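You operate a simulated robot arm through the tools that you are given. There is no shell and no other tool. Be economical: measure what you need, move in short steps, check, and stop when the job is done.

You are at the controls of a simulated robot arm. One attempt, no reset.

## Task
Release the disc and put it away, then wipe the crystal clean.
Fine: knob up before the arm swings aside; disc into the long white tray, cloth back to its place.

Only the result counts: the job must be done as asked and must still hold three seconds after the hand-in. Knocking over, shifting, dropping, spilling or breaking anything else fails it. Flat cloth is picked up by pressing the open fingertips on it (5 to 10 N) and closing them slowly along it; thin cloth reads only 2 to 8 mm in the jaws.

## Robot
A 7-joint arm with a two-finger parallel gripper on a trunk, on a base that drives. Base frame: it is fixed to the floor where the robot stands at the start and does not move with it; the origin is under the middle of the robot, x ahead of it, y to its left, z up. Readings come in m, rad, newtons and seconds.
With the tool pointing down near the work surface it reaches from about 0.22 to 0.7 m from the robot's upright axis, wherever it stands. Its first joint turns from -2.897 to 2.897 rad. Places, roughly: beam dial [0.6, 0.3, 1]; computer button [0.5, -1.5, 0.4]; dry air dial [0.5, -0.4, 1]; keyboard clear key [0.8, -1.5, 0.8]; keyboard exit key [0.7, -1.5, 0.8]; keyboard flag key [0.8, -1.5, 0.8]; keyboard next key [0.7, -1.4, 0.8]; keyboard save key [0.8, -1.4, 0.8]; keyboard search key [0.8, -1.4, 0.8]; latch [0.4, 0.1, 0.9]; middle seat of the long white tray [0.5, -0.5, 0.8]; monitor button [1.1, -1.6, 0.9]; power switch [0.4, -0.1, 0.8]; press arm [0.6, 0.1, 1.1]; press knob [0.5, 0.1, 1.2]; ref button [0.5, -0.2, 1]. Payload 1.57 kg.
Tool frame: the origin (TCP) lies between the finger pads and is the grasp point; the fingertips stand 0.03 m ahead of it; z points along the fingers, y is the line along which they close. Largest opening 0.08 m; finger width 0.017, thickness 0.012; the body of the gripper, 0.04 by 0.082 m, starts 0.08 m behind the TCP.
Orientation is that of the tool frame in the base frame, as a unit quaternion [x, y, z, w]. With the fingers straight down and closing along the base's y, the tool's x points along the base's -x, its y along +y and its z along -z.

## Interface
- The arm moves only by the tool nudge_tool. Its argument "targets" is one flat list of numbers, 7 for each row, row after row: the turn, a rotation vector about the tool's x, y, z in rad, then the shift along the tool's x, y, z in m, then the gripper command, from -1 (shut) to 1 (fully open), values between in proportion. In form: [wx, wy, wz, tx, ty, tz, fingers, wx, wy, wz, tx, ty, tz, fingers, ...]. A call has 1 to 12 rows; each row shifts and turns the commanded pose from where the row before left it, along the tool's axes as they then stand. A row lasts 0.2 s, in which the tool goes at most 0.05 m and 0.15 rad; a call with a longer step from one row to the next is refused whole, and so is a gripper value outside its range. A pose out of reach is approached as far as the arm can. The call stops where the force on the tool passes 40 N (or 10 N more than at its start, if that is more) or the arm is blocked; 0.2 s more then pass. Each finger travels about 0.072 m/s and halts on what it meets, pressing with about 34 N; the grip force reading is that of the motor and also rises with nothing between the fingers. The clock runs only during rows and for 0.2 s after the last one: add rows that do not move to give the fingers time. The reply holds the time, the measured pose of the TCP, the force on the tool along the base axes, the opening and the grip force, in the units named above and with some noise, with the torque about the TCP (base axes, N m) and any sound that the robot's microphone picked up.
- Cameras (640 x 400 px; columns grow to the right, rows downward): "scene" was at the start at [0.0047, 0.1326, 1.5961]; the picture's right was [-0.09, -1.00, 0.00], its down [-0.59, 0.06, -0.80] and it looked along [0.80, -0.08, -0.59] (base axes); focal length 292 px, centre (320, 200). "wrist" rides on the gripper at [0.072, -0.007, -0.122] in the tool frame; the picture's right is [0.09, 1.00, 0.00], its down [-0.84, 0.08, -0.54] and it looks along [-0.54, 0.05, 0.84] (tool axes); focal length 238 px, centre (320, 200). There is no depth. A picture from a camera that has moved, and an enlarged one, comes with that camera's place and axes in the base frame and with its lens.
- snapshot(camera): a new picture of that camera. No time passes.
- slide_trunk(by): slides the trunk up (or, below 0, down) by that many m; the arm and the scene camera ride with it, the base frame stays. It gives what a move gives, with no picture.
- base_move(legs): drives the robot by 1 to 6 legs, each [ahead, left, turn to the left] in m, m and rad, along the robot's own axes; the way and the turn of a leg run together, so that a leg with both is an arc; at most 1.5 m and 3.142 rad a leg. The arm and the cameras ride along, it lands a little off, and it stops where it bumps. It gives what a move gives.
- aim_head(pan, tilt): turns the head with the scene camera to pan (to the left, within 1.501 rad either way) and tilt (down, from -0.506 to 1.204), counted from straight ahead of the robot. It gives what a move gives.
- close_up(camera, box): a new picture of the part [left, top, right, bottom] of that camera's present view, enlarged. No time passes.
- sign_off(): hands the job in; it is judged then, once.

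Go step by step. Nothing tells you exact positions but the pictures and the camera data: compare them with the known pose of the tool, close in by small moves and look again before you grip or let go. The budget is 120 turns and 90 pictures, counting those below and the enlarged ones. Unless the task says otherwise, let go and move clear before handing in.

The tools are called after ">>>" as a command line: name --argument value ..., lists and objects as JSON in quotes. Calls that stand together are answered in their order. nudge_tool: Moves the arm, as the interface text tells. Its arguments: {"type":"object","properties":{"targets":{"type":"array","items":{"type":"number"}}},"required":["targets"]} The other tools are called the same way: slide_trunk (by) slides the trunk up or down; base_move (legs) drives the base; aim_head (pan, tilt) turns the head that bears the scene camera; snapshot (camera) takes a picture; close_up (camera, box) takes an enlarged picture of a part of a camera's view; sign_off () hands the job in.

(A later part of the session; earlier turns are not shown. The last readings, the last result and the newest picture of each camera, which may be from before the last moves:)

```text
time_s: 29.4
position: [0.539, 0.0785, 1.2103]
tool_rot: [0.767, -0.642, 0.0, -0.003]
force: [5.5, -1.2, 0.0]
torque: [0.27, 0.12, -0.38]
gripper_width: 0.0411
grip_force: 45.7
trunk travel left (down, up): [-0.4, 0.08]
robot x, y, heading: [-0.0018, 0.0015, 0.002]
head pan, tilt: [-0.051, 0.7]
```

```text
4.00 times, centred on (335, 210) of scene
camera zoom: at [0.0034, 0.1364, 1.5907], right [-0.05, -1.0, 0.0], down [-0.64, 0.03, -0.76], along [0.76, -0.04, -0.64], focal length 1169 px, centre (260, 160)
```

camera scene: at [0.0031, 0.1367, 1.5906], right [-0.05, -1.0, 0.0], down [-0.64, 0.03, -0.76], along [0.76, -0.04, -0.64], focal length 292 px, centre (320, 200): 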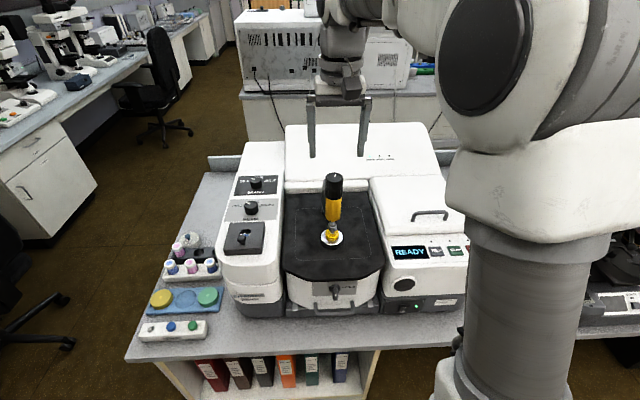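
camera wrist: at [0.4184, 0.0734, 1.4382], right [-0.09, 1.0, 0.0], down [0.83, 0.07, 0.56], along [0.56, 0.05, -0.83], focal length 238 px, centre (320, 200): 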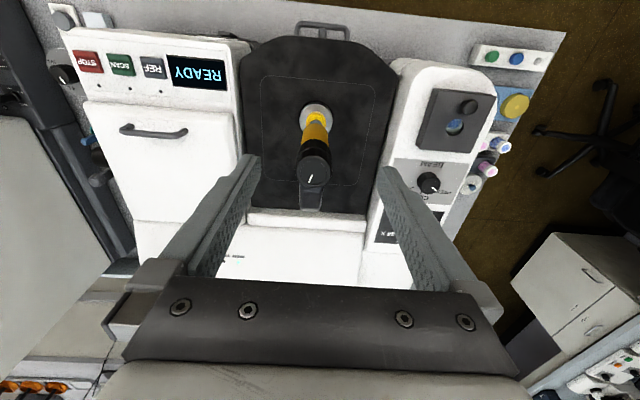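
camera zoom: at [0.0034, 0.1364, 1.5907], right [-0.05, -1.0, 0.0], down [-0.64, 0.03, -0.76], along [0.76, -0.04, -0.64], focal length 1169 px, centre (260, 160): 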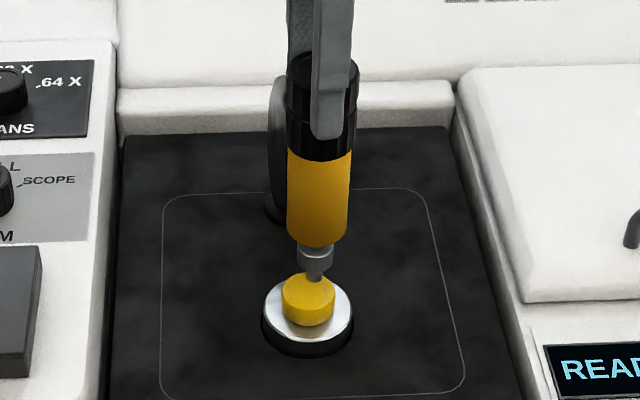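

The pointer stays at the same absolute angle, so the knob is fully up. I release, wind back to the neutral orientation and will then push the knob to the right along its arc.

>>> nudge_tool --targets '[0, 0, 0, 0, 0, 0, 1, 0, 0, 0, 0, 0, 0, 1, 0, 0, 0.15, 0, 0, 0, 1, 0, 0, 0.15, 0, 0, 0, 1, 0, 0, 0.15, 0, 0, 0, 1, 0, 0, 0.15, 0, 0, 0, 1, 0, 0, 0.15, 0, 0, 0, 1, 0, 0, 0.15, 0, 0, 0, 1, 0, 0, 0.15, 0, 0, 0, 1, 0, 0, 0.15, 0, 0, 0, 1, 0, 0, 0.15, 0, 0, 0, 1, 0, 0, 0.15, 0, 0, 0, 1]'

>>> nudge_tool --targets '[0, 0, 0.15, 0, 0, 0, 1, 0, 0, 0.1, 0, 0, 0, 0.4, 0, 0, 0, 0, 0, 0, 0.4]'

>>> close_up --camera "wrist" --box '[140, 60, 460, 260]'

```text
time_s: 32.0
position: [0.539, 0.0763, 1.2106]
tool_rot: [-0.121, 0.993, 0.001, 0.001]
force: [-0.7, -0.1, -0.3]
torque: [0.02, 0.0, 0.01]
gripper_width: 0.0801
grip_force: 0.0
trunk travel left (down, up): [-0.4, 0.08]
robot x, y, heading: [0.0007, -0.0028, -0.006]
head pan, tilt: [-0.051, 0.7]
```

```text
time_s: 32.9
position: [0.5396, 0.076, 1.21]
tool_rot: [0.003, 1.0, 0.002, 0.002]
force: [-0.9, 0.7, 0.2]
torque: [0.02, 0.02, 0.0]
gripper_width: 0.0559
grip_force: 0.0
trunk travel left (down, up): [-0.4, 0.08]
robot x, y, heading: [-0.0015, -0.0014, -0.003]
head pan, tilt: [-0.051, 0.7]
```

```text
2.00 times, centred on (300, 160) of wrist
camera zoom: at [0.4673, 0.0704, 1.3315], right [-0.09, 1.0, 0.0], down [0.84, 0.07, 0.54], along [0.54, 0.05, -0.84], focal length 477 px, centre (360, 280)
```

zoom: 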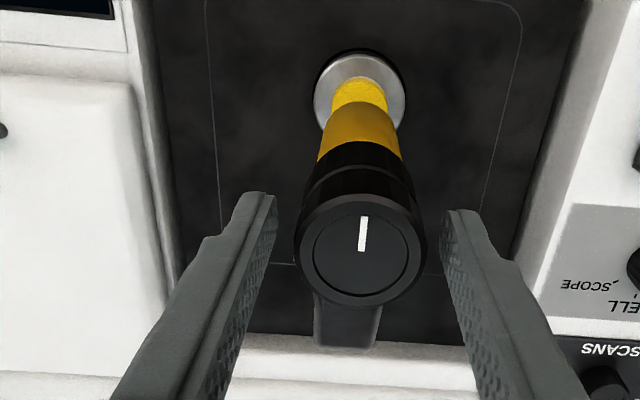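

Now push the knob right along the arc about the post, in a first part-swing.

>>> nudge_tool --targets '[0, 0, 0, 0, -0.007, 0, 0.4, 0, 0, -0.13, -0.001, -0.0143, 0, 0.4, 0, 0, -0.13, -0.001, -0.0143, 0, 0.4, 0, 0, -0.13, -0.001, -0.0143, 0, 0.4]'

>>> close_up --camera "wrist" --box '[140, 60, 460, 260]'

>>> close_up --camera "scene" --box '[270, 120, 430, 260]'

```text
time_s: 33.9
position: [0.5474, 0.0258, 1.2099]
tool_rot: [-0.192, 0.981, 0.001, 0.001]
force: [0.1, 0.5, -0.9]
torque: [0.02, 0.0, -0.04]
gripper_width: 0.0558
grip_force: 0.0
trunk travel left (down, up): [-0.4, 0.08]
robot x, y, heading: [-0.0001, -0.0028, -0.001]
head pan, tilt: [-0.051, 0.7]
```

```text
2.00 times, centred on (300, 160) of wrist
camera zoom: at [0.483, -0.0066, 1.3316], right [-0.46, 0.89, 0.0], down [0.74, 0.39, 0.54], along [0.48, 0.25, -0.84], focal length 477 px, centre (360, 280)
```

zoom: 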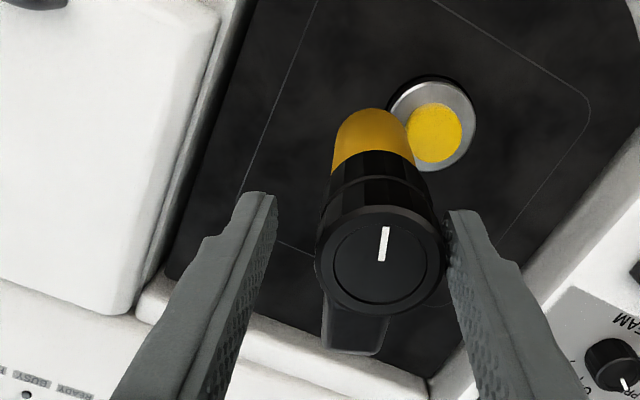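

```text
2.86 times, centred on (350, 190) of scene
camera zoom: at [0.0028, 0.1364, 1.5907], right [-0.05, -1.0, 0.0], down [-0.64, 0.03, -0.76], along [0.76, -0.04, -0.64], focal length 835 px, centre (234, 229)
```

zoom: 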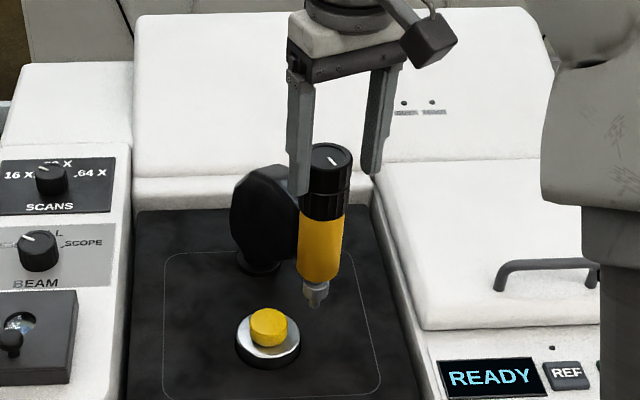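

It swings freely and the disc stayed put. I continue the swing.

>>> nudge_tool --targets '[0, 0, -0.13, -0.001, -0.0143, 0, 0.4, 0, 0, -0.13, -0.001, -0.0143, 0, 0.4, 0, 0, -0.13, -0.001, -0.0143, 0, 0.4, 0, 0, -0.13, -0.001, -0.0143, 0, 0.4, 0, 0, -0.13, -0.001, -0.0143, 0, 0.4]'

>>> close_up --camera "wrist" --box '[140, 60, 460, 260]'

>>> close_up --camera "scene" --box '[270, 120, 430, 260]'

```text
time_s: 35.0
position: [0.5937, -0.0259, 1.2086]
tool_rot: [-0.496, 0.868, 0.001, 0.002]
force: [0.2, 0.6, 0.6]
torque: [-0.03, 0.0, -0.02]
gripper_width: 0.0562
grip_force: 0.1
trunk travel left (down, up): [-0.4, 0.08]
robot x, y, heading: [0.0006, -0.0017, 0.0]
head pan, tilt: [-0.051, 0.7]
```

```text
2.00 times, centred on (300, 160) of wrist
camera zoom: at [0.5627, -0.0903, 1.3297], right [-0.9, 0.43, 0.0], down [0.36, 0.76, 0.54], along [0.23, 0.49, -0.84], focal length 477 px, centre (360, 280)
```

zoom: 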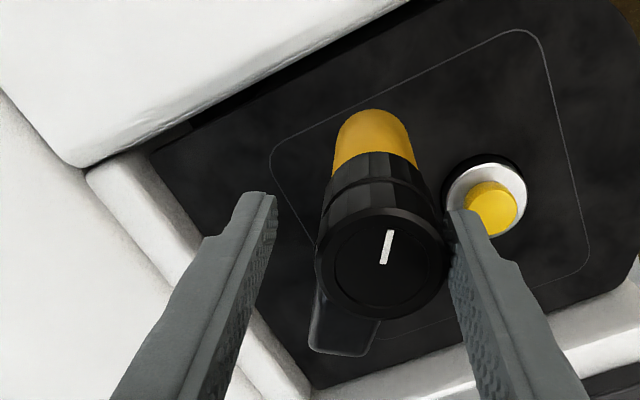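

```text
2.86 times, centred on (350, 190) of scene
camera zoom: at [0.0029, 0.1365, 1.5907], right [-0.05, -1.0, 0.0], down [-0.64, 0.03, -0.76], along [0.76, -0.04, -0.64], focal length 835 px, centre (234, 229)
```

zoom: 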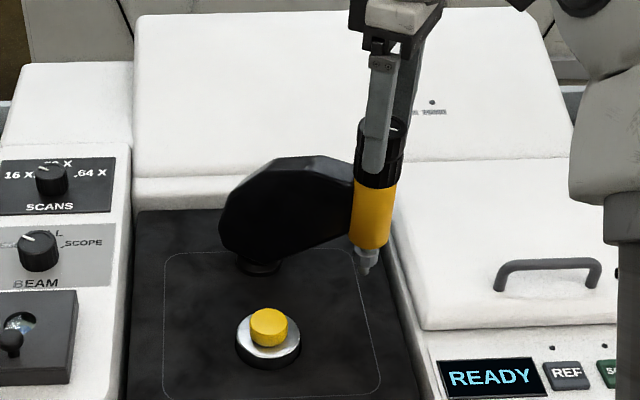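

A bit more swing for hand clearance.

>>> nudge_tool --targets '[0, 0, -0.13, -0.001, -0.0143, 0, 0.4, 0, 0, -0.13, -0.001, -0.0143, 0, 0.4, 0, 0, 0, 0, 0.006, 0, 0.6]'

>>> close_up --camera "scene" --box '[270, 120, 430, 260]'

```text
time_s: 35.9
position: [0.6141, -0.0351, 1.2089]
tool_rot: [-0.604, 0.797, 0.001, 0.002]
force: [0.2, -0.2, -0.4]
torque: [-0.03, -0.03, -0.01]
gripper_width: 0.064
grip_force: 0.1
trunk travel left (down, up): [-0.4, 0.08]
robot x, y, heading: [0.0038, -0.0034, -0.001]
head pan, tilt: [-0.051, 0.7]
```

```text
2.86 times, centred on (350, 190) of scene
camera zoom: at [0.0027, 0.1366, 1.5907], right [-0.05, -1.0, 0.0], down [-0.64, 0.03, -0.76], along [0.76, -0.04, -0.64], focal length 835 px, centre (234, 229)
```

zoom: 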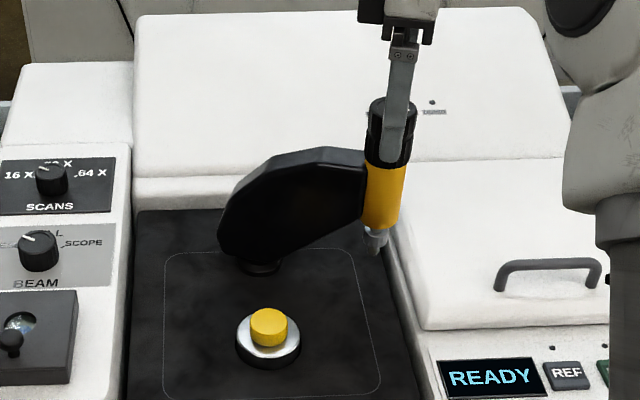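

Arm is aside. I rise, straighten and move over the disc.

>>> nudge_tool --targets '[0, 0, 0, 0, 0, -0.045, 1, 0, 0, 0, 0, 0, -0.045, 1, 0, 0, 0.145, 0, 0, -0.03, 1, 0, 0, 0.145, 0, 0, 0, 1, 0, 0, 0.145, 0, 0, 0, 1, 0, 0, 0.145, 0, 0, 0, 1, 0, 0, 0.145, 0, 0, 0, 1, 0, 0, 0.145, 0, 0, 0, 1, 0, 0, 0.145, 0, 0, 0, 1, 0, 0, 0.145, 0, 0, 0, 1, 0, 0, 0.136, 0, 0, 0, 1]'

>>> nudge_tool --targets '[0, 0, 0, 0.025, 0.04, 0, 1, 0, 0, 0, 0.025, 0.04, 0, 1, 0, 0, 0, 0.024, 0.032, 0.01, 1, 0, 0, 0, 0, 0, 0.045, 1, 0, 0, 0, 0, 0, 0.045, 1, 0, 0, 0, 0, 0, 0.045, 1, 0, 0, 0, 0, 0, 0.045, 1]'

>>> snapshot --camera "wrist"

>>> snapshot --camera "scene"

```text
time_s: 38.2
position: [0.6137, -0.0358, 1.3296]
tool_rot: [0.001, 1.0, 0.002, 0.001]
force: [0.2, 1.2, 0.3]
torque: [0.03, 0.01, 0.03]
gripper_width: 0.08
grip_force: 0.2
trunk travel left (down, up): [-0.4, 0.08]
robot x, y, heading: [-0.0003, -0.0014, -0.0]
head pan, tilt: [-0.051, 0.7]
```

```text
time_s: 39.9
position: [0.541, 0.0772, 1.1422]
tool_rot: [-0.001, 1.0, 0.002, 0.001]
force: [-0.1, -0.5, 0.1]
torque: [0.0, -0.02, 0.03]
gripper_width: 0.0799
grip_force: 0.0
trunk travel left (down, up): [-0.4, 0.08]
robot x, y, heading: [0.0006, 0.0009, 0.004]
head pan, tilt: [-0.051, 0.7]
```

```text
44 pictures are left
camera wrist: at [0.468, 0.071, 1.2636], right [-0.09, 1.0, 0.0], down [0.84, 0.08, 0.54], along [0.54, 0.05, -0.84], focal length 238 px, centre (320, 200)
```

wrist: 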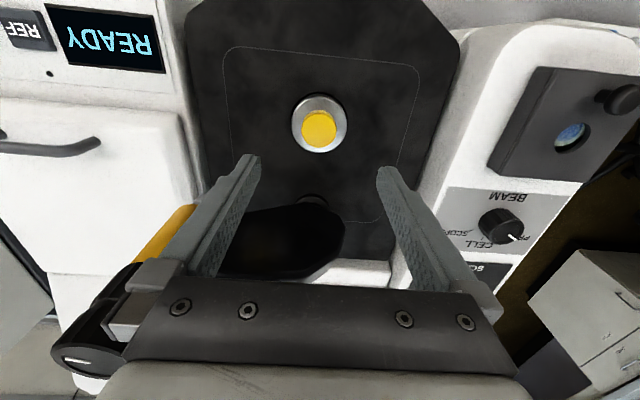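

```text
43 pictures are left
camera scene: at [0.003, 0.1366, 1.5907], right [-0.05, -1.0, 0.0], down [-0.64, 0.03, -0.76], along [0.76, -0.04, -0.64], focal length 292 px, centre (320, 200)
```

scene: 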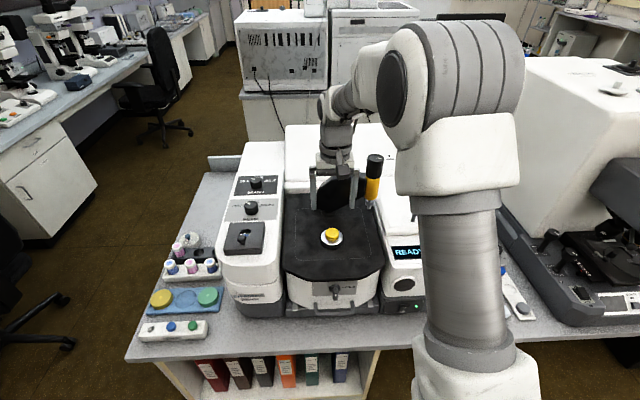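

Disc centred under the tool (top z≈1.014, ~36 mm wide). I descend so that only the fingertips flank the disc above the plate, then check.

>>> nudge_tool --targets '[0, 0, 0, 0.001, 0, 0.04, 1, 0, 0, 0, 0, 0, 0.04, 1, 0, 0, 0, 0, 0, 0.022, 1]'

>>> close_up --camera "wrist" --box '[200, 80, 440, 230]'

>>> close_up --camera "scene" --box '[290, 190, 380, 260]'

```text
time_s: 40.6
position: [0.5368, 0.0775, 1.0368]
tool_rot: [0.0, 1.0, 0.002, 0.001]
force: [-0.4, 0.1, -0.7]
torque: [0.0, -0.01, -0.04]
gripper_width: 0.0801
grip_force: 0.0
trunk travel left (down, up): [-0.4, 0.08]
robot x, y, heading: [-0.0016, 0.0015, 0.0]
head pan, tilt: [-0.051, 0.7]
```

```text
2.67 times, centred on (320, 155) of wrist
camera zoom: at [0.4655, 0.0717, 1.1594], right [-0.09, 1.0, 0.0], down [0.84, 0.08, 0.54], along [0.54, 0.05, -0.84], focal length 636 px, centre (320, 320)
```

zoom: 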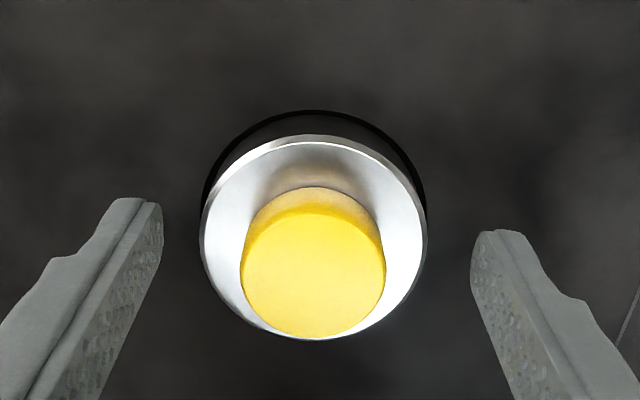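

```text
5.71 times, centred on (335, 225) of scene
camera zoom: at [0.0029, 0.1366, 1.5907], right [-0.05, -1.0, 0.0], down [-0.64, 0.03, -0.76], along [0.76, -0.04, -0.64], focal length 1670 px, centre (234, 57)
```

zoom: 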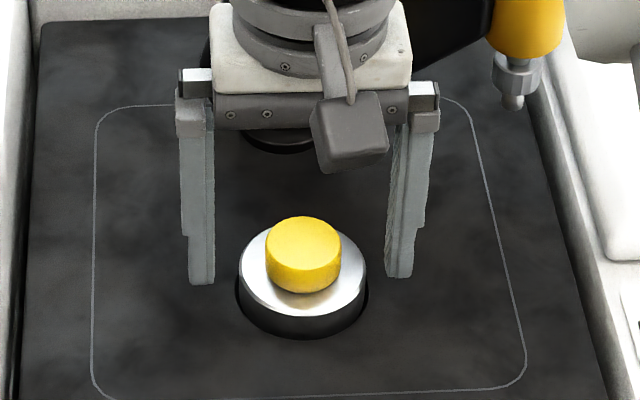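

Fingertips look level with the plate top, so I raise 4 mm, shift 4 mm forward and close slowly on the disc.

>>> nudge_tool --targets '[0, 0, 0, -0.004, 0, -0.004, 1, 0, 0, 0, 0, 0, 0, 0.4, 0, 0, 0, 0, 0, 0, 0, 0, 0, 0, 0, 0, 0, -0.4, 0, 0, 0, 0, 0, 0, -0.4, 0, 0, 0, 0, 0, 0, -0.4]'

>>> close_up --camera "scene" --box '[290, 190, 380, 260]'

```text
time_s: 42.0
position: [0.5421, 0.0769, 1.0411]
tool_rot: [0.0, 1.0, 0.002, 0.001]
force: [1.2, -0.6, -0.5]
torque: [0.0, 0.01, 0.0]
gripper_width: 0.0327
grip_force: 33.7
trunk travel left (down, up): [-0.4, 0.08]
robot x, y, heading: [0.0007, 0.0042, -0.003]
head pan, tilt: [-0.051, 0.7]
```

```text
5.71 times, centred on (335, 225) of scene
camera zoom: at [0.0027, 0.1366, 1.5907], right [-0.05, -1.0, 0.0], down [-0.64, 0.03, -0.76], along [0.76, -0.04, -0.64], focal length 1670 px, centre (234, 57)
```

zoom: 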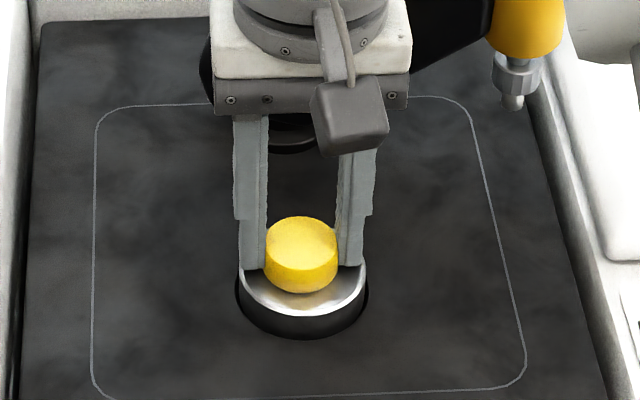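

Disc held (32.7 mm). I lift straight up, retract a bit, then shift the base right so the tray (middle seat ≈ (0.50, −0.50, 0.78)) is in reach.

>>> nudge_tool --targets '[0, 0, 0, 0, 0, -0.01, -0.4, 0, 0, 0, 0, 0, -0.03, -0.4, 0, 0, 0, 0, 0, -0.045, -0.4, 0, 0, 0, 0, 0, -0.045, -0.4, 0, 0, 0, 0, 0, -0.045, -0.4, 0, 0, 0, 0, 0, -0.045, -0.4, 0, 0, 0, 0, 0, -0.04, -0.4, 0, 0, 0, 0.035, 0, 0, -0.4, 0, 0, 0, 0.035, 0, 0, -0.4, 0, 0, 0, 0.035, 0, 0, -0.4]'

>>> snapshot --camera "wrist"

```text
time_s: 44.2
position: [0.4361, 0.0788, 1.3009]
tool_rot: [0.001, 1.0, 0.002, 0.001]
force: [-1.0, 0.0, 0.2]
torque: [0.0, 0.01, -0.01]
gripper_width: 0.0326
grip_force: 34.2
trunk travel left (down, up): [-0.4, 0.08]
robot x, y, heading: [-0.0001, -0.0006, 0.002]
head pan, tilt: [-0.051, 0.7]
```

```text
39 pictures are left
camera wrist: at [0.3642, 0.0733, 1.4225], right [-0.09, 1.0, 0.0], down [0.84, 0.07, 0.54], along [0.54, 0.05, -0.84], focal length 238 px, centre (320, 200)
```

wrist: 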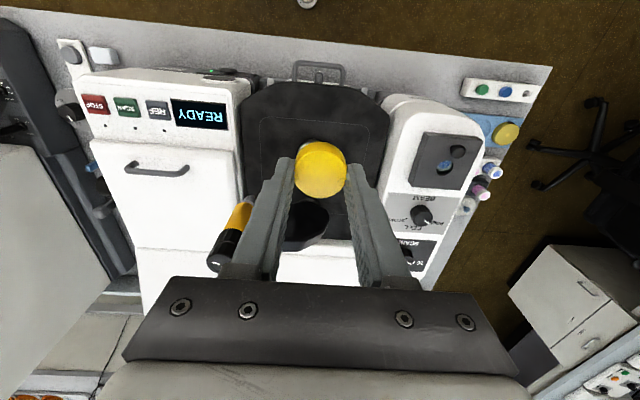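

>>> base_move --legs '[[0, -0.35, 0]]'

>>> snapshot --camera "scene"

>>> snapshot --camera "wrist"

```text
time_s: 47.4
position: [0.4374, -0.2644, 1.3004]
tool_rot: [0.001, 1.0, 0.001, 0.001]
force: [-0.8, -0.3, 0.2]
torque: [0.0, 0.01, 0.02]
gripper_width: 0.0325
grip_force: 34.0
trunk travel left (down, up): [-0.4, 0.08]
robot x, y, heading: [0.0004, -0.3428, 0.0]
head pan, tilt: [-0.051, 0.7]
```

```text
38 pictures are left
camera scene: at [0.0027, -0.2072, 1.5907], right [-0.05, -1.0, 0.0], down [-0.64, 0.03, -0.76], along [0.76, -0.04, -0.64], focal length 292 px, centre (320, 200)
```

scene: 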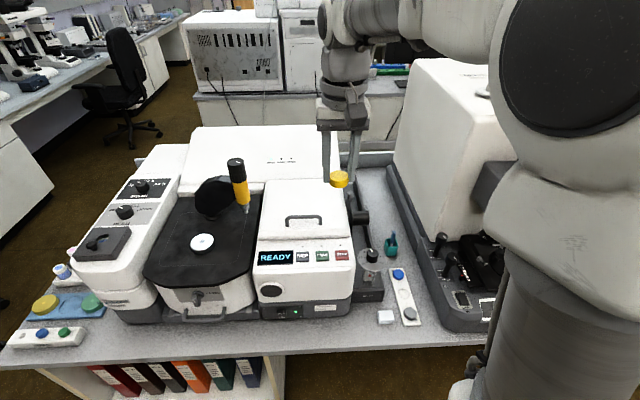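

```text
37 pictures are left
camera wrist: at [0.3648, -0.2708, 1.4223], right [-0.09, 1.0, 0.0], down [0.84, 0.07, 0.54], along [0.54, 0.05, -0.84], focal length 238 px, centre (320, 200)
```

wrist: 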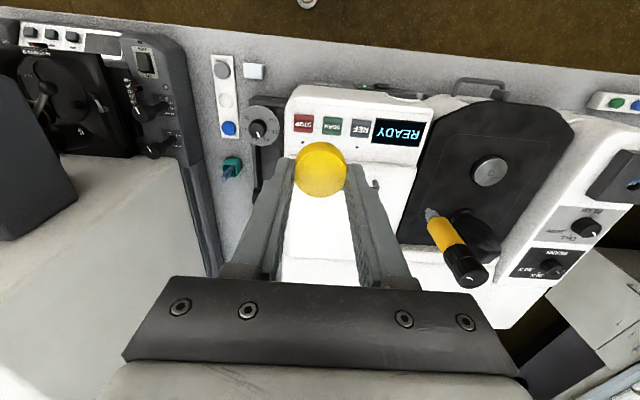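

Both views give the middle seat at (0.500, −0.500). I move over it and descend partway.

>>> nudge_tool --targets '[0, 0, 0, -0.0105, -0.0393, 0, -0.4, 0, 0, 0, -0.0105, -0.0393, 0, -0.4, 0, 0, 0, -0.0105, -0.0393, 0, -0.4, 0, 0, 0, -0.0105, -0.0393, 0, -0.4, 0, 0, 0, -0.0105, -0.0393, 0, -0.4, 0, 0, 0, -0.0105, -0.0393, 0, -0.4, 0, 0, 0, 0, 0, 0.045, -0.4, 0, 0, 0, 0, 0, 0.045, -0.4, 0, 0, 0, 0, 0, 0.045, -0.4, 0, 0, 0, 0, 0, 0.045, -0.4, 0, 0, 0, 0, 0, 0.045, -0.4, 0, 0, 0, 0, 0, 0.045, -0.4]'

>>> snapshot --camera "wrist"

>>> close_up --camera "scene" --box '[340, 190, 460, 340]'

```text
time_s: 50.0
position: [0.5026, -0.5012, 1.031]
tool_rot: [0.001, 1.0, 0.001, 0.002]
force: [-1.1, -0.5, -0.7]
torque: [0.02, -0.01, -0.02]
gripper_width: 0.0327
grip_force: 34.3
trunk travel left (down, up): [-0.4, 0.08]
robot x, y, heading: [0.0009, -0.3469, -0.007]
head pan, tilt: [-0.051, 0.7]
```

```text
36 pictures are left
camera wrist: at [0.4302, -0.507, 1.1528], right [-0.09, 1.0, 0.0], down [0.84, 0.07, 0.54], along [0.54, 0.05, -0.84], focal length 238 px, centre (320, 200)
```

wrist: 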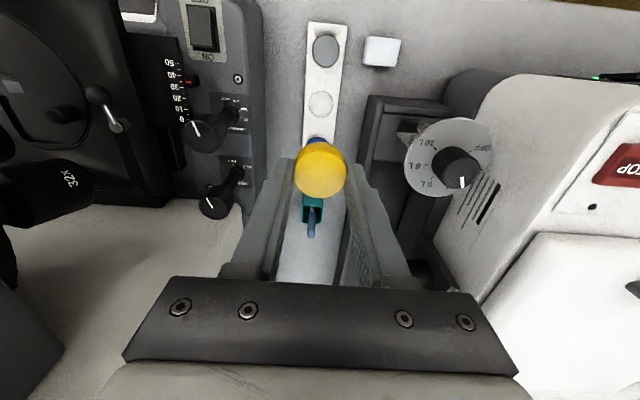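

```text
2.67 times, centred on (400, 265) of scene
camera zoom: at [0.0028, -0.2071, 1.5907], right [-0.05, -1.0, 0.0], down [-0.64, 0.03, -0.76], along [0.76, -0.04, -0.64], focal length 779 px, centre (107, 27)
```

zoom: 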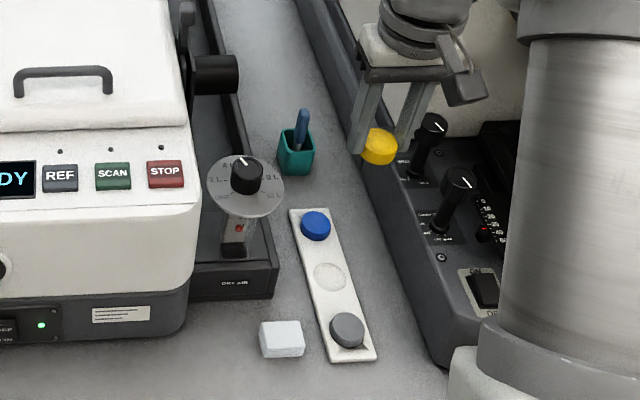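

Seat at (0.500, −0.498). I trim and descend further to just above it.

>>> nudge_tool --targets '[0, 0, 0, 0.002, 0.003, 0.045, -0.4, 0, 0, 0, 0, 0, 0.045, -0.4, 0, 0, 0, 0, 0, 0.045, -0.4, 0, 0, 0, 0, 0, 0.045, -0.4]'

>>> snapshot --camera "wrist"

>>> close_up --camera "scene" --box '[370, 230, 450, 330]'

```text
time_s: 51.0
position: [0.5012, -0.4958, 0.8524]
tool_rot: [0.001, 1.0, 0.001, 0.002]
force: [0.1, -1.0, 0.7]
torque: [-0.02, 0.01, -0.03]
gripper_width: 0.0329
grip_force: 34.4
trunk travel left (down, up): [-0.4, 0.08]
robot x, y, heading: [0.0002, -0.3414, -0.003]
head pan, tilt: [-0.051, 0.7]
```

```text
34 pictures are left
camera wrist: at [0.4303, -0.501, 0.9735], right [-0.09, 1.0, 0.0], down [0.84, 0.07, 0.54], along [0.54, 0.05, -0.84], focal length 238 px, centre (320, 200)
```

wrist: 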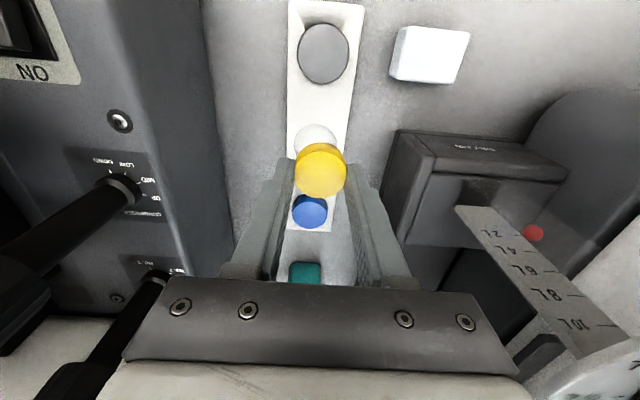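

```text
4.00 times, centred on (410, 280) of scene
camera zoom: at [0.0028, -0.2071, 1.5907], right [-0.05, -1.0, 0.0], down [-0.64, 0.03, -0.76], along [0.76, -0.04, -0.64], focal length 1169 px, centre (-40, -120)
```

zoom: 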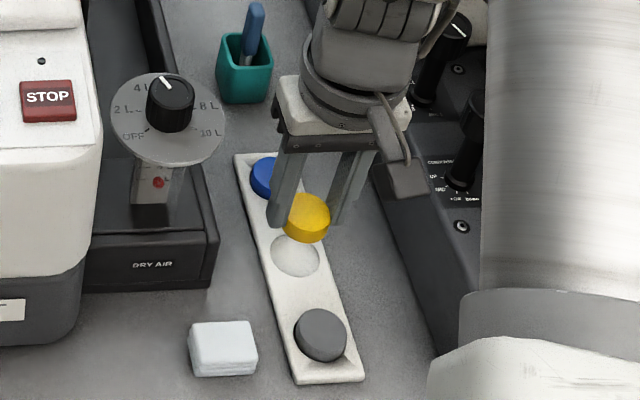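

Nearly there; trim by 2 mm and lower gently toward contact.

>>> nudge_tool --targets '[0, 0, 0, 0.002, -0.002, 0.02, -0.4, 0, 0, 0, 0, 0, 0.011, -0.4, 0, 0, 0, 0, 0, 0, -0.4]'

>>> close_up --camera "scene" --box '[380, 250, 440, 310]'

>>> close_up --camera "wrist" --box '[250, 90, 390, 240]'

```text
time_s: 51.8
position: [0.4992, -0.4969, 0.8201]
tool_rot: [0.0, 1.0, 0.002, 0.0]
force: [-0.2, -0.6, 0.3]
torque: [0.03, 0.01, 0.03]
gripper_width: 0.0327
grip_force: 34.6
trunk travel left (down, up): [-0.4, 0.08]
robot x, y, heading: [-0.0001, -0.3399, 0.003]
head pan, tilt: [-0.051, 0.7]
```

```text
6.67 times, centred on (410, 280) of scene
camera zoom: at [0.0027, -0.2071, 1.5907], right [-0.05, -1.0, 0.0], down [-0.64, 0.03, -0.76], along [0.76, -0.04, -0.64], focal length 1948 px, centre (-280, -333)
```

zoom: 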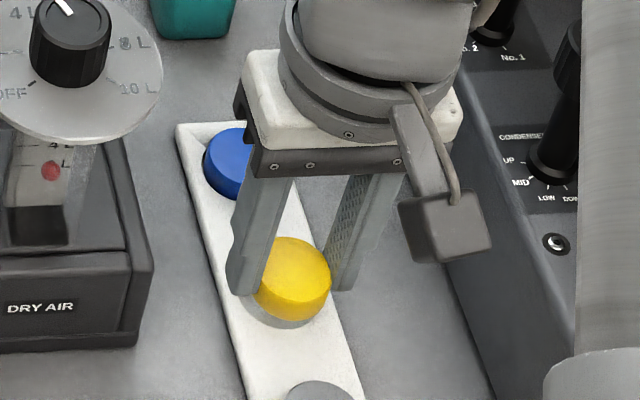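

```text
2.67 times, centred on (320, 165) of wrist
camera zoom: at [0.4262, -0.5033, 0.941], right [-0.09, 1.0, 0.0], down [0.84, 0.07, 0.54], along [0.54, 0.05, -0.84], focal length 636 px, centre (320, 293)
```

zoom: 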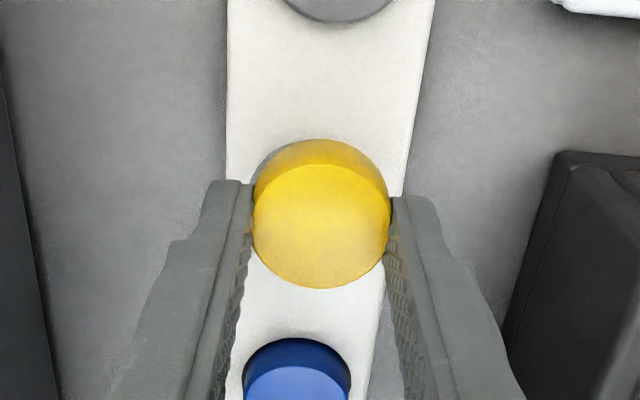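

Alignment is within about 1 mm. I lower in small steps until the force shows contact.

>>> nudge_tool --targets '[0, 0, 0, 0, -0.001, 0.003, -0.4, 0, 0, 0, 0, 0, 0.003, -0.4, 0, 0, 0, 0, 0, 0, -0.4]'

```text
time_s: 52.6
position: [0.4987, -0.4994, 0.8132]
tool_rot: [0.001, 1.0, 0.002, 0.001]
force: [-0.2, -0.7, -0.1]
torque: [-0.03, 0.01, 0.01]
gripper_width: 0.0327
grip_force: 34.2
trunk travel left (down, up): [-0.4, 0.08]
robot x, y, heading: [-0.0015, -0.3419, -0.002]
head pan, tilt: [-0.051, 0.7]
```

>>> nudge_tool --targets '[0, 0, 0, 0, 0, 0.002, -0.4, 0, 0, 0, 0, 0, 0, -0.4]'

>>> close_up --camera "scene" --box '[380, 250, 440, 310]'

```text
time_s: 53.2
position: [0.4958, -0.4985, 0.8099]
tool_rot: [0.0, 1.0, 0.001, 0.001]
force: [0.3, -0.3, 0.0]
torque: [-0.01, 0.0, 0.02]
gripper_width: 0.0327
grip_force: 33.9
trunk travel left (down, up): [-0.4, 0.08]
robot x, y, heading: [0.0007, -0.344, 0.001]
head pan, tilt: [-0.051, 0.7]
```

```text
6.67 times, centred on (410, 280) of scene
camera zoom: at [0.0027, -0.2071, 1.5907], right [-0.05, -1.0, 0.0], down [-0.64, 0.03, -0.76], along [0.76, -0.04, -0.64], focal length 1948 px, centre (-280, -333)
```

zoom: 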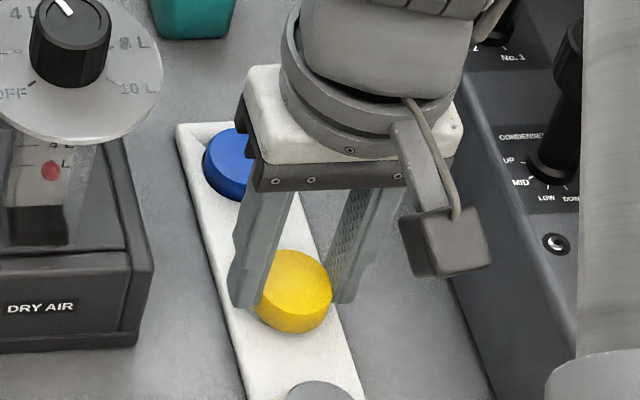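

>>> nudge_tool --targets '[0, 0, 0, 0, 0, 0.002, -0.4, 0, 0, 0, 0, 0, 0, -0.4]'

>>> nudge_tool --targets '[0, 0, 0, 0, 0, 0.0015, -0.4, 0, 0, 0, 0, 0, 0, -0.4]'

>>> close_up --camera "wrist" --box '[250, 90, 390, 240]'

```text
time_s: 53.8
position: [0.4973, -0.4988, 0.8092]
tool_rot: [0.0, 1.0, 0.002, 0.001]
force: [-0.3, 0.0, -0.5]
torque: [0.0, -0.02, 0.01]
gripper_width: 0.0328
grip_force: 34.2
trunk travel left (down, up): [-0.4, 0.08]
robot x, y, heading: [-0.0034, -0.3403, -0.004]
head pan, tilt: [-0.051, 0.7]
```

```text
time_s: 54.4
position: [0.4966, -0.4987, 0.8079]
tool_rot: [0.002, 1.0, 0.002, 0.001]
force: [0.4, -0.9, 0.4]
torque: [-0.01, -0.02, 0.01]
gripper_width: 0.0329
grip_force: 34.4
trunk travel left (down, up): [-0.4, 0.08]
robot x, y, heading: [-0.0006, -0.3473, -0.004]
head pan, tilt: [-0.051, 0.7]
```

```text
2.67 times, centred on (320, 165) of wrist
camera zoom: at [0.4249, -0.5052, 0.9294], right [-0.09, 1.0, 0.0], down [0.84, 0.07, 0.54], along [0.54, 0.05, -0.84], focal length 636 px, centre (320, 293)
```

zoom: 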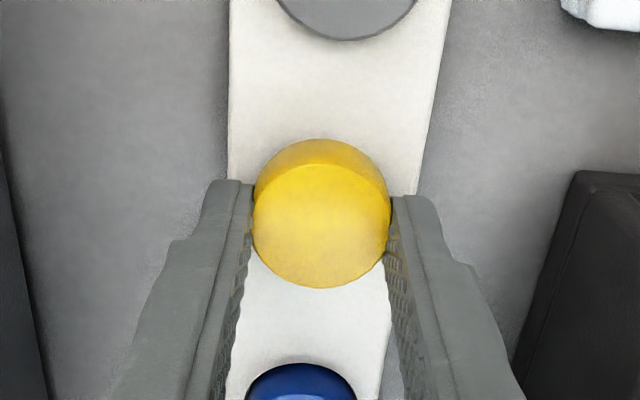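

>>> nudge_tool --targets '[0, 0, 0, -0.0015, 0, 0.002, -0.4, 0, 0, 0, 0, 0, 0, -0.4]'

>>> nudge_tool --targets '[0, 0, 0, 0, 0, 0.002, -0.4, 0, 0, 0, 0, 0, 0, -0.4]'

>>> close_up --camera "scene" --box '[380, 250, 440, 310]'

```text
time_s: 55.0
position: [0.4982, -0.4996, 0.8052]
tool_rot: [0.001, 1.0, 0.002, 0.0]
force: [0.1, 0.0, -0.9]
torque: [-0.01, 0.01, 0.03]
gripper_width: 0.0326
grip_force: 33.9
trunk travel left (down, up): [-0.4, 0.08]
robot x, y, heading: [-0.0025, -0.3494, -0.003]
head pan, tilt: [-0.051, 0.7]
```

```text
time_s: 55.6
position: [0.4981, -0.5001, 0.8035]
tool_rot: [0.001, 1.0, 0.001, 0.001]
force: [0.1, 0.1, -0.4]
torque: [0.0, 0.02, 0.01]
gripper_width: 0.0328
grip_force: 33.7
trunk travel left (down, up): [-0.4, 0.08]
robot x, y, heading: [-0.0031, -0.3451, -0.001]
head pan, tilt: [-0.051, 0.7]
```

```text
6.67 times, centred on (410, 280) of scene
camera zoom: at [0.0027, -0.2071, 1.5907], right [-0.05, -1.0, 0.0], down [-0.64, 0.03, -0.76], along [0.76, -0.04, -0.64], focal length 1948 px, centre (-280, -333)
```

zoom: 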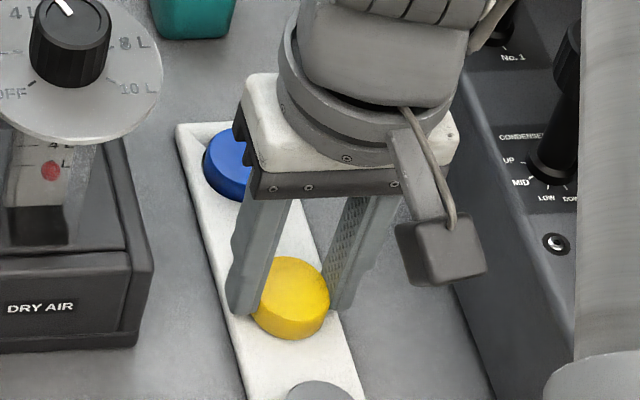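

No contact yet, so the tray is a bit lower than I assumed, which shifts my seat estimate. I check alignment against the neighbouring discs.

>>> close_up --camera "wrist" --box '[240, 40, 400, 280]'

>>> close_up --camera "scene" --box '[378, 262, 434, 322]'

```text
1.67 times, centred on (320, 160) of wrist
camera zoom: at [0.426, -0.5057, 0.9253], right [-0.09, 1.0, 0.0], down [0.84, 0.07, 0.54], along [0.54, 0.05, -0.84], focal length 397 px, centre (320, 267)
```

zoom: 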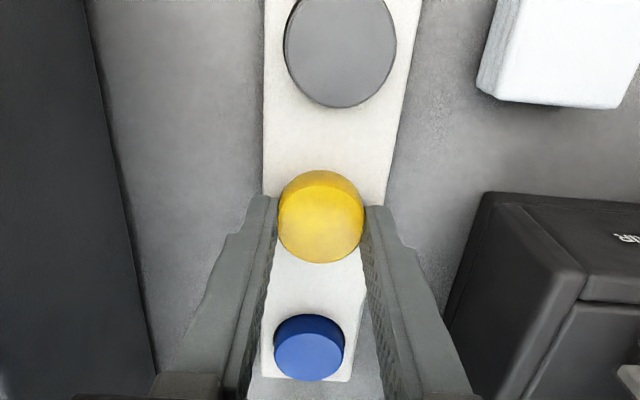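

```text
6.67 times, centred on (406, 292) of scene
camera zoom: at [0.0027, -0.2071, 1.5907], right [-0.05, -1.0, 0.0], down [-0.64, 0.03, -0.76], along [0.76, -0.04, -0.64], focal length 1948 px, centre (-253, -413)
```

zoom: 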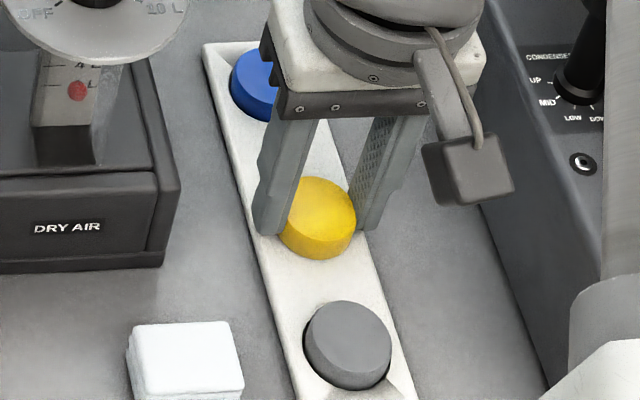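

The neighbours show the seat lies about 10 mm further ahead and 2 mm left. I raise slightly, shift and look again.

>>> nudge_tool --targets '[0, 0, 0, 0, 0, -0.005, -0.4, 0, 0, 0, -0.01, 0.002, 0, -0.4, 0, 0, 0, 0, 0, 0, -0.4]'

>>> close_up --camera "wrist" --box '[240, 40, 400, 280]'

>>> close_up --camera "scene" --box '[378, 262, 434, 322]'

```text
time_s: 56.4
position: [0.5071, -0.4968, 0.807]
tool_rot: [0.0, 1.0, 0.002, 0.001]
force: [-0.1, -0.9, -0.2]
torque: [-0.01, 0.02, 0.01]
gripper_width: 0.0326
grip_force: 34.1
trunk travel left (down, up): [-0.4, 0.08]
robot x, y, heading: [0.0015, -0.3402, -0.004]
head pan, tilt: [-0.051, 0.7]
```

```text
1.67 times, centred on (320, 160) of wrist
camera zoom: at [0.4356, -0.5037, 0.929], right [-0.09, 1.0, 0.0], down [0.84, 0.07, 0.54], along [0.54, 0.05, -0.84], focal length 397 px, centre (320, 267)
```

zoom: 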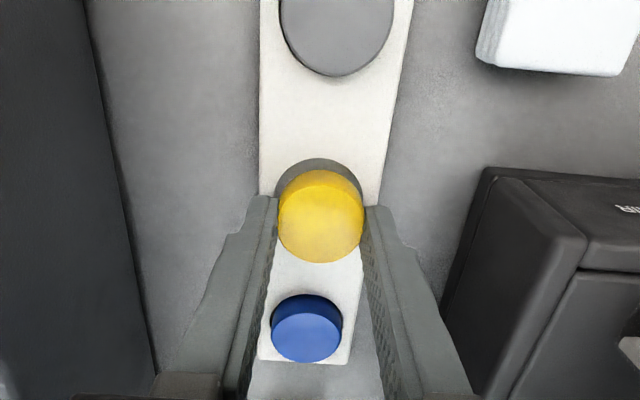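

```text
6.67 times, centred on (406, 292) of scene
camera zoom: at [0.0028, -0.2071, 1.5907], right [-0.05, -1.0, 0.0], down [-0.64, 0.03, -0.76], along [0.76, -0.04, -0.64], focal length 1948 px, centre (-253, -413)
```

zoom: 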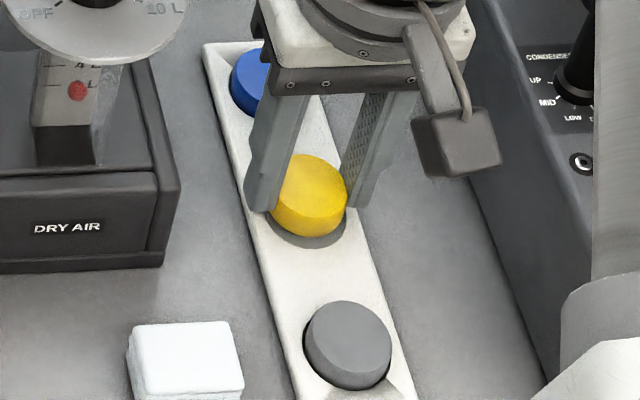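

Now well aligned over the seat. Lowering in small steps.

>>> nudge_tool --targets '[0, 0, 0, -0.001, 0, 0.003, -0.4, 0, 0, 0, 0, 0, 0.003, -0.4, 0, 0, 0, 0, 0, 0, -0.4]'

>>> nudge_tool --targets '[0, 0, 0, 0, 0, 0.002, -0.4, 0, 0, 0, 0, 0, 0, -0.4]'

>>> close_up --camera "scene" --box '[378, 262, 434, 322]'

```text
time_s: 57.2
position: [0.5095, -0.4967, 0.8027]
tool_rot: [0.001, 1.0, 0.002, 0.002]
force: [-0.7, -1.3, 1.3]
torque: [-0.06, -0.01, -0.02]
gripper_width: 0.0328
grip_force: 34.1
trunk travel left (down, up): [-0.4, 0.08]
robot x, y, heading: [-0.0005, -0.3407, -0.004]
head pan, tilt: [-0.051, 0.7]
```

```text
time_s: 57.8
position: [0.5101, -0.4978, 0.8017]
tool_rot: [0.001, 1.0, 0.0, 0.003]
force: [-0.9, 2.2, 21.6]
torque: [0.01, -0.32, 0.05]
gripper_width: 0.033
grip_force: 34.0
trunk travel left (down, up): [-0.4, 0.08]
robot x, y, heading: [0.0001, -0.3435, -0.002]
head pan, tilt: [-0.051, 0.7]
```

```text
6.67 times, centred on (406, 292) of scene
camera zoom: at [0.0009, -0.2064, 1.5909], right [-0.05, -1.0, 0.0], down [-0.64, 0.03, -0.77], along [0.76, -0.04, -0.64], focal length 1948 px, centre (-253, -413)
```

zoom: 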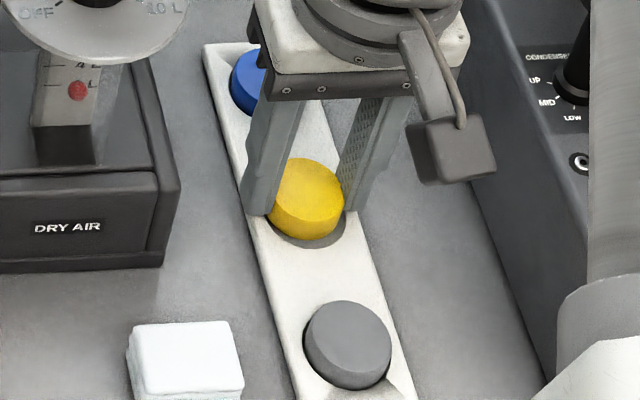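

Contact is on the far rim (torque shows it ~15 mm ahead), so I lift a bit, pull 3 mm back, and lower again.

>>> nudge_tool --targets '[0, 0, 0, 0, 0, -0.004, -0.4, 0, 0, 0, 0.003, 0, 0, -0.4, 0, 0, 0, 0, 0, 0.003, -0.4, 0, 0, 0, 0, 0, 0.001, -0.4, 0, 0, 0, 0, 0, 0, -0.4]'

```text
time_s: 59.0
position: [0.5041, -0.4973, 0.8007]
tool_rot: [0.001, 1.0, 0.002, 0.001]
force: [-2.1, 1.7, 4.8]
torque: [-0.11, 0.04, -0.07]
gripper_width: 0.0329
grip_force: 33.9
trunk travel left (down, up): [-0.4, 0.08]
robot x, y, heading: [0.0021, -0.3471, -0.0]
head pan, tilt: [-0.051, 0.7]
```

>>> nudge_tool --targets '[0, 0, 0, 0, 0, 0.002, -0.4, 0, 0, 0, 0, 0, 0, -0.4]'

>>> close_up --camera "scene" --box '[378, 262, 434, 322]'

>>> close_up --camera "wrist" --box '[240, 40, 400, 280]'

```text
time_s: 59.6
position: [0.5053, -0.4974, 0.7995]
tool_rot: [0.001, 1.0, 0.001, 0.002]
force: [-8.9, 0.8, 24.2]
torque: [0.06, 0.29, 0.1]
gripper_width: 0.0328
grip_force: 34.0
trunk travel left (down, up): [-0.4, 0.08]
robot x, y, heading: [-0.0028, -0.3382, -0.002]
head pan, tilt: [-0.051, 0.7]
```

```text
6.67 times, centred on (406, 292) of scene
camera zoom: at [0.0003, -0.2064, 1.5909], right [-0.05, -1.0, 0.0], down [-0.64, 0.03, -0.77], along [0.77, -0.04, -0.64], focal length 1948 px, centre (-253, -413)
```

zoom: 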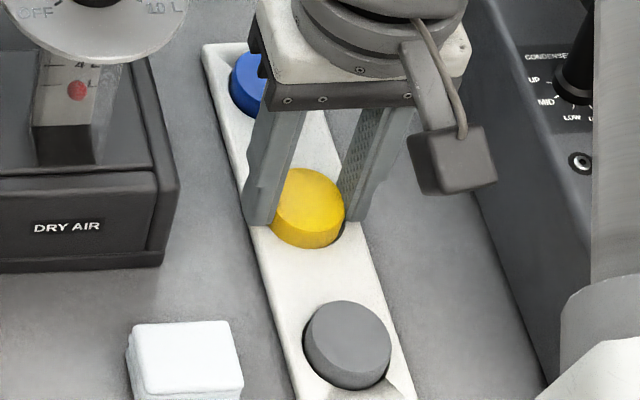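

```text
1.67 times, centred on (320, 160) of wrist
camera zoom: at [0.4326, -0.5032, 0.9215], right [-0.09, 1.0, 0.0], down [0.83, 0.07, 0.55], along [0.54, 0.05, -0.84], focal length 397 px, centre (320, 267)
```

zoom: 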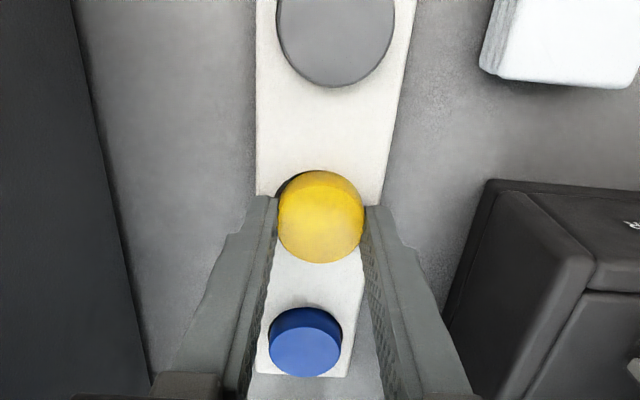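

Almost in; the visible gap is on the right side. I trim 1.5 mm right and 1 mm back and press lightly.

>>> nudge_tool --targets '[0, 0, 0, 0, 0, -0.002, -0.4, 0, 0, 0, 0.001, -0.0018, 0, -0.4, 0, 0, 0, 0, 0, 0.0015, -0.4, 0, 0, 0, 0, 0, 0.001, -0.4, 0, 0, 0, 0, 0, 0, -0.4]'

>>> close_up --camera "scene" --box '[392, 272, 424, 306]'

```text
time_s: 60.8
position: [0.5053, -0.4982, 0.8002]
tool_rot: [0.0, 1.0, 0.001, 0.003]
force: [-1.5, 7.9, 25.2]
torque: [0.27, 0.06, 0.08]
gripper_width: 0.0328
grip_force: 33.8
trunk travel left (down, up): [-0.4, 0.08]
robot x, y, heading: [-0.0015, -0.3445, -0.001]
head pan, tilt: [-0.051, 0.7]
```

```text
11.76 times, centred on (408, 289) of scene
camera zoom: at [0.0007, -0.206, 1.5908], right [-0.05, -1.0, 0.0], down [-0.64, 0.03, -0.77], along [0.76, -0.04, -0.64], focal length 3437 px, centre (-715, -847)
```

zoom: 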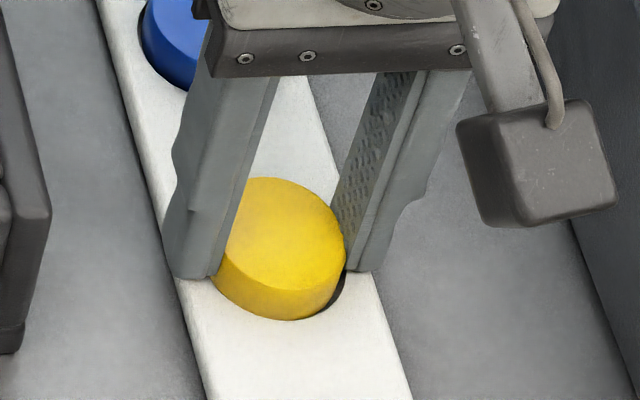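

Disc is over/in the recess with fingertips about at tray level. I ease off 2 mm and open gently to let it settle.

>>> nudge_tool --targets '[0, 0, 0, 0, 0, -0.002, -0.4, 0, 0, 0, 0, 0, 0, -0.1, 0, 0, 0, 0, 0, 0, 0.1, 0, 0, 0, 0, 0, 0, 0.3, 0, 0, 0, 0, 0, 0, 0.3]'

>>> close_up --camera "scene" --box '[378, 262, 434, 322]'

>>> close_up --camera "wrist" --box '[250, 90, 390, 240]'

```text
time_s: 62.0
position: [0.5045, -0.4999, 0.8005]
tool_rot: [0.001, 1.0, 0.001, 0.001]
force: [-1.2, 2.9, 8.5]
torque: [-0.17, 0.06, -0.03]
gripper_width: 0.0494
grip_force: 0.1
trunk travel left (down, up): [-0.4, 0.08]
robot x, y, heading: [0.0009, -0.345, -0.002]
head pan, tilt: [-0.051, 0.7]
```

```text
6.67 times, centred on (406, 292) of scene
camera zoom: at [0.0019, -0.2066, 1.5906], right [-0.05, -1.0, 0.0], down [-0.64, 0.03, -0.77], along [0.76, -0.04, -0.64], focal length 1948 px, centre (-253, -413)
```

zoom: 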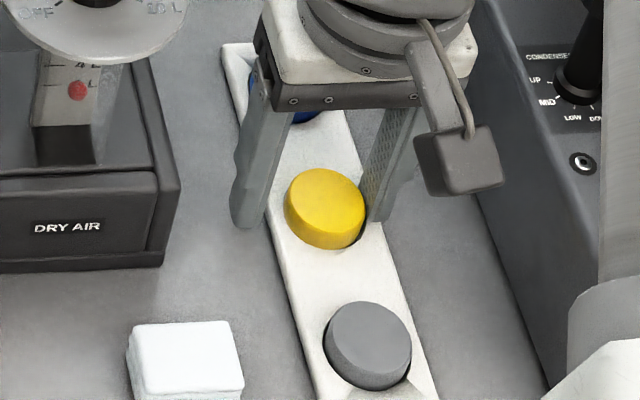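

```text
2.67 times, centred on (320, 165) of wrist
camera zoom: at [0.4322, -0.5054, 0.9218], right [-0.09, 1.0, 0.0], down [0.84, 0.07, 0.54], along [0.54, 0.05, -0.84], focal length 636 px, centre (320, 293)
```

zoom: 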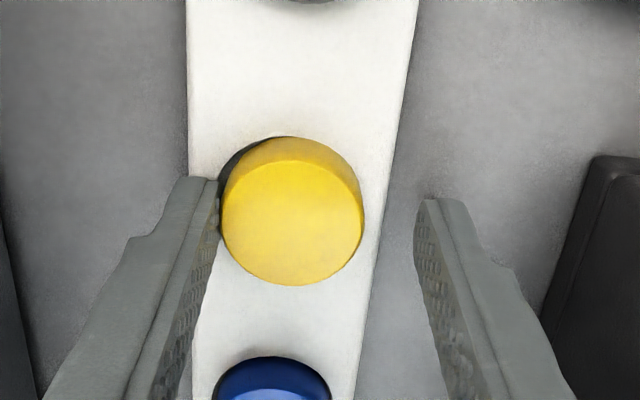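

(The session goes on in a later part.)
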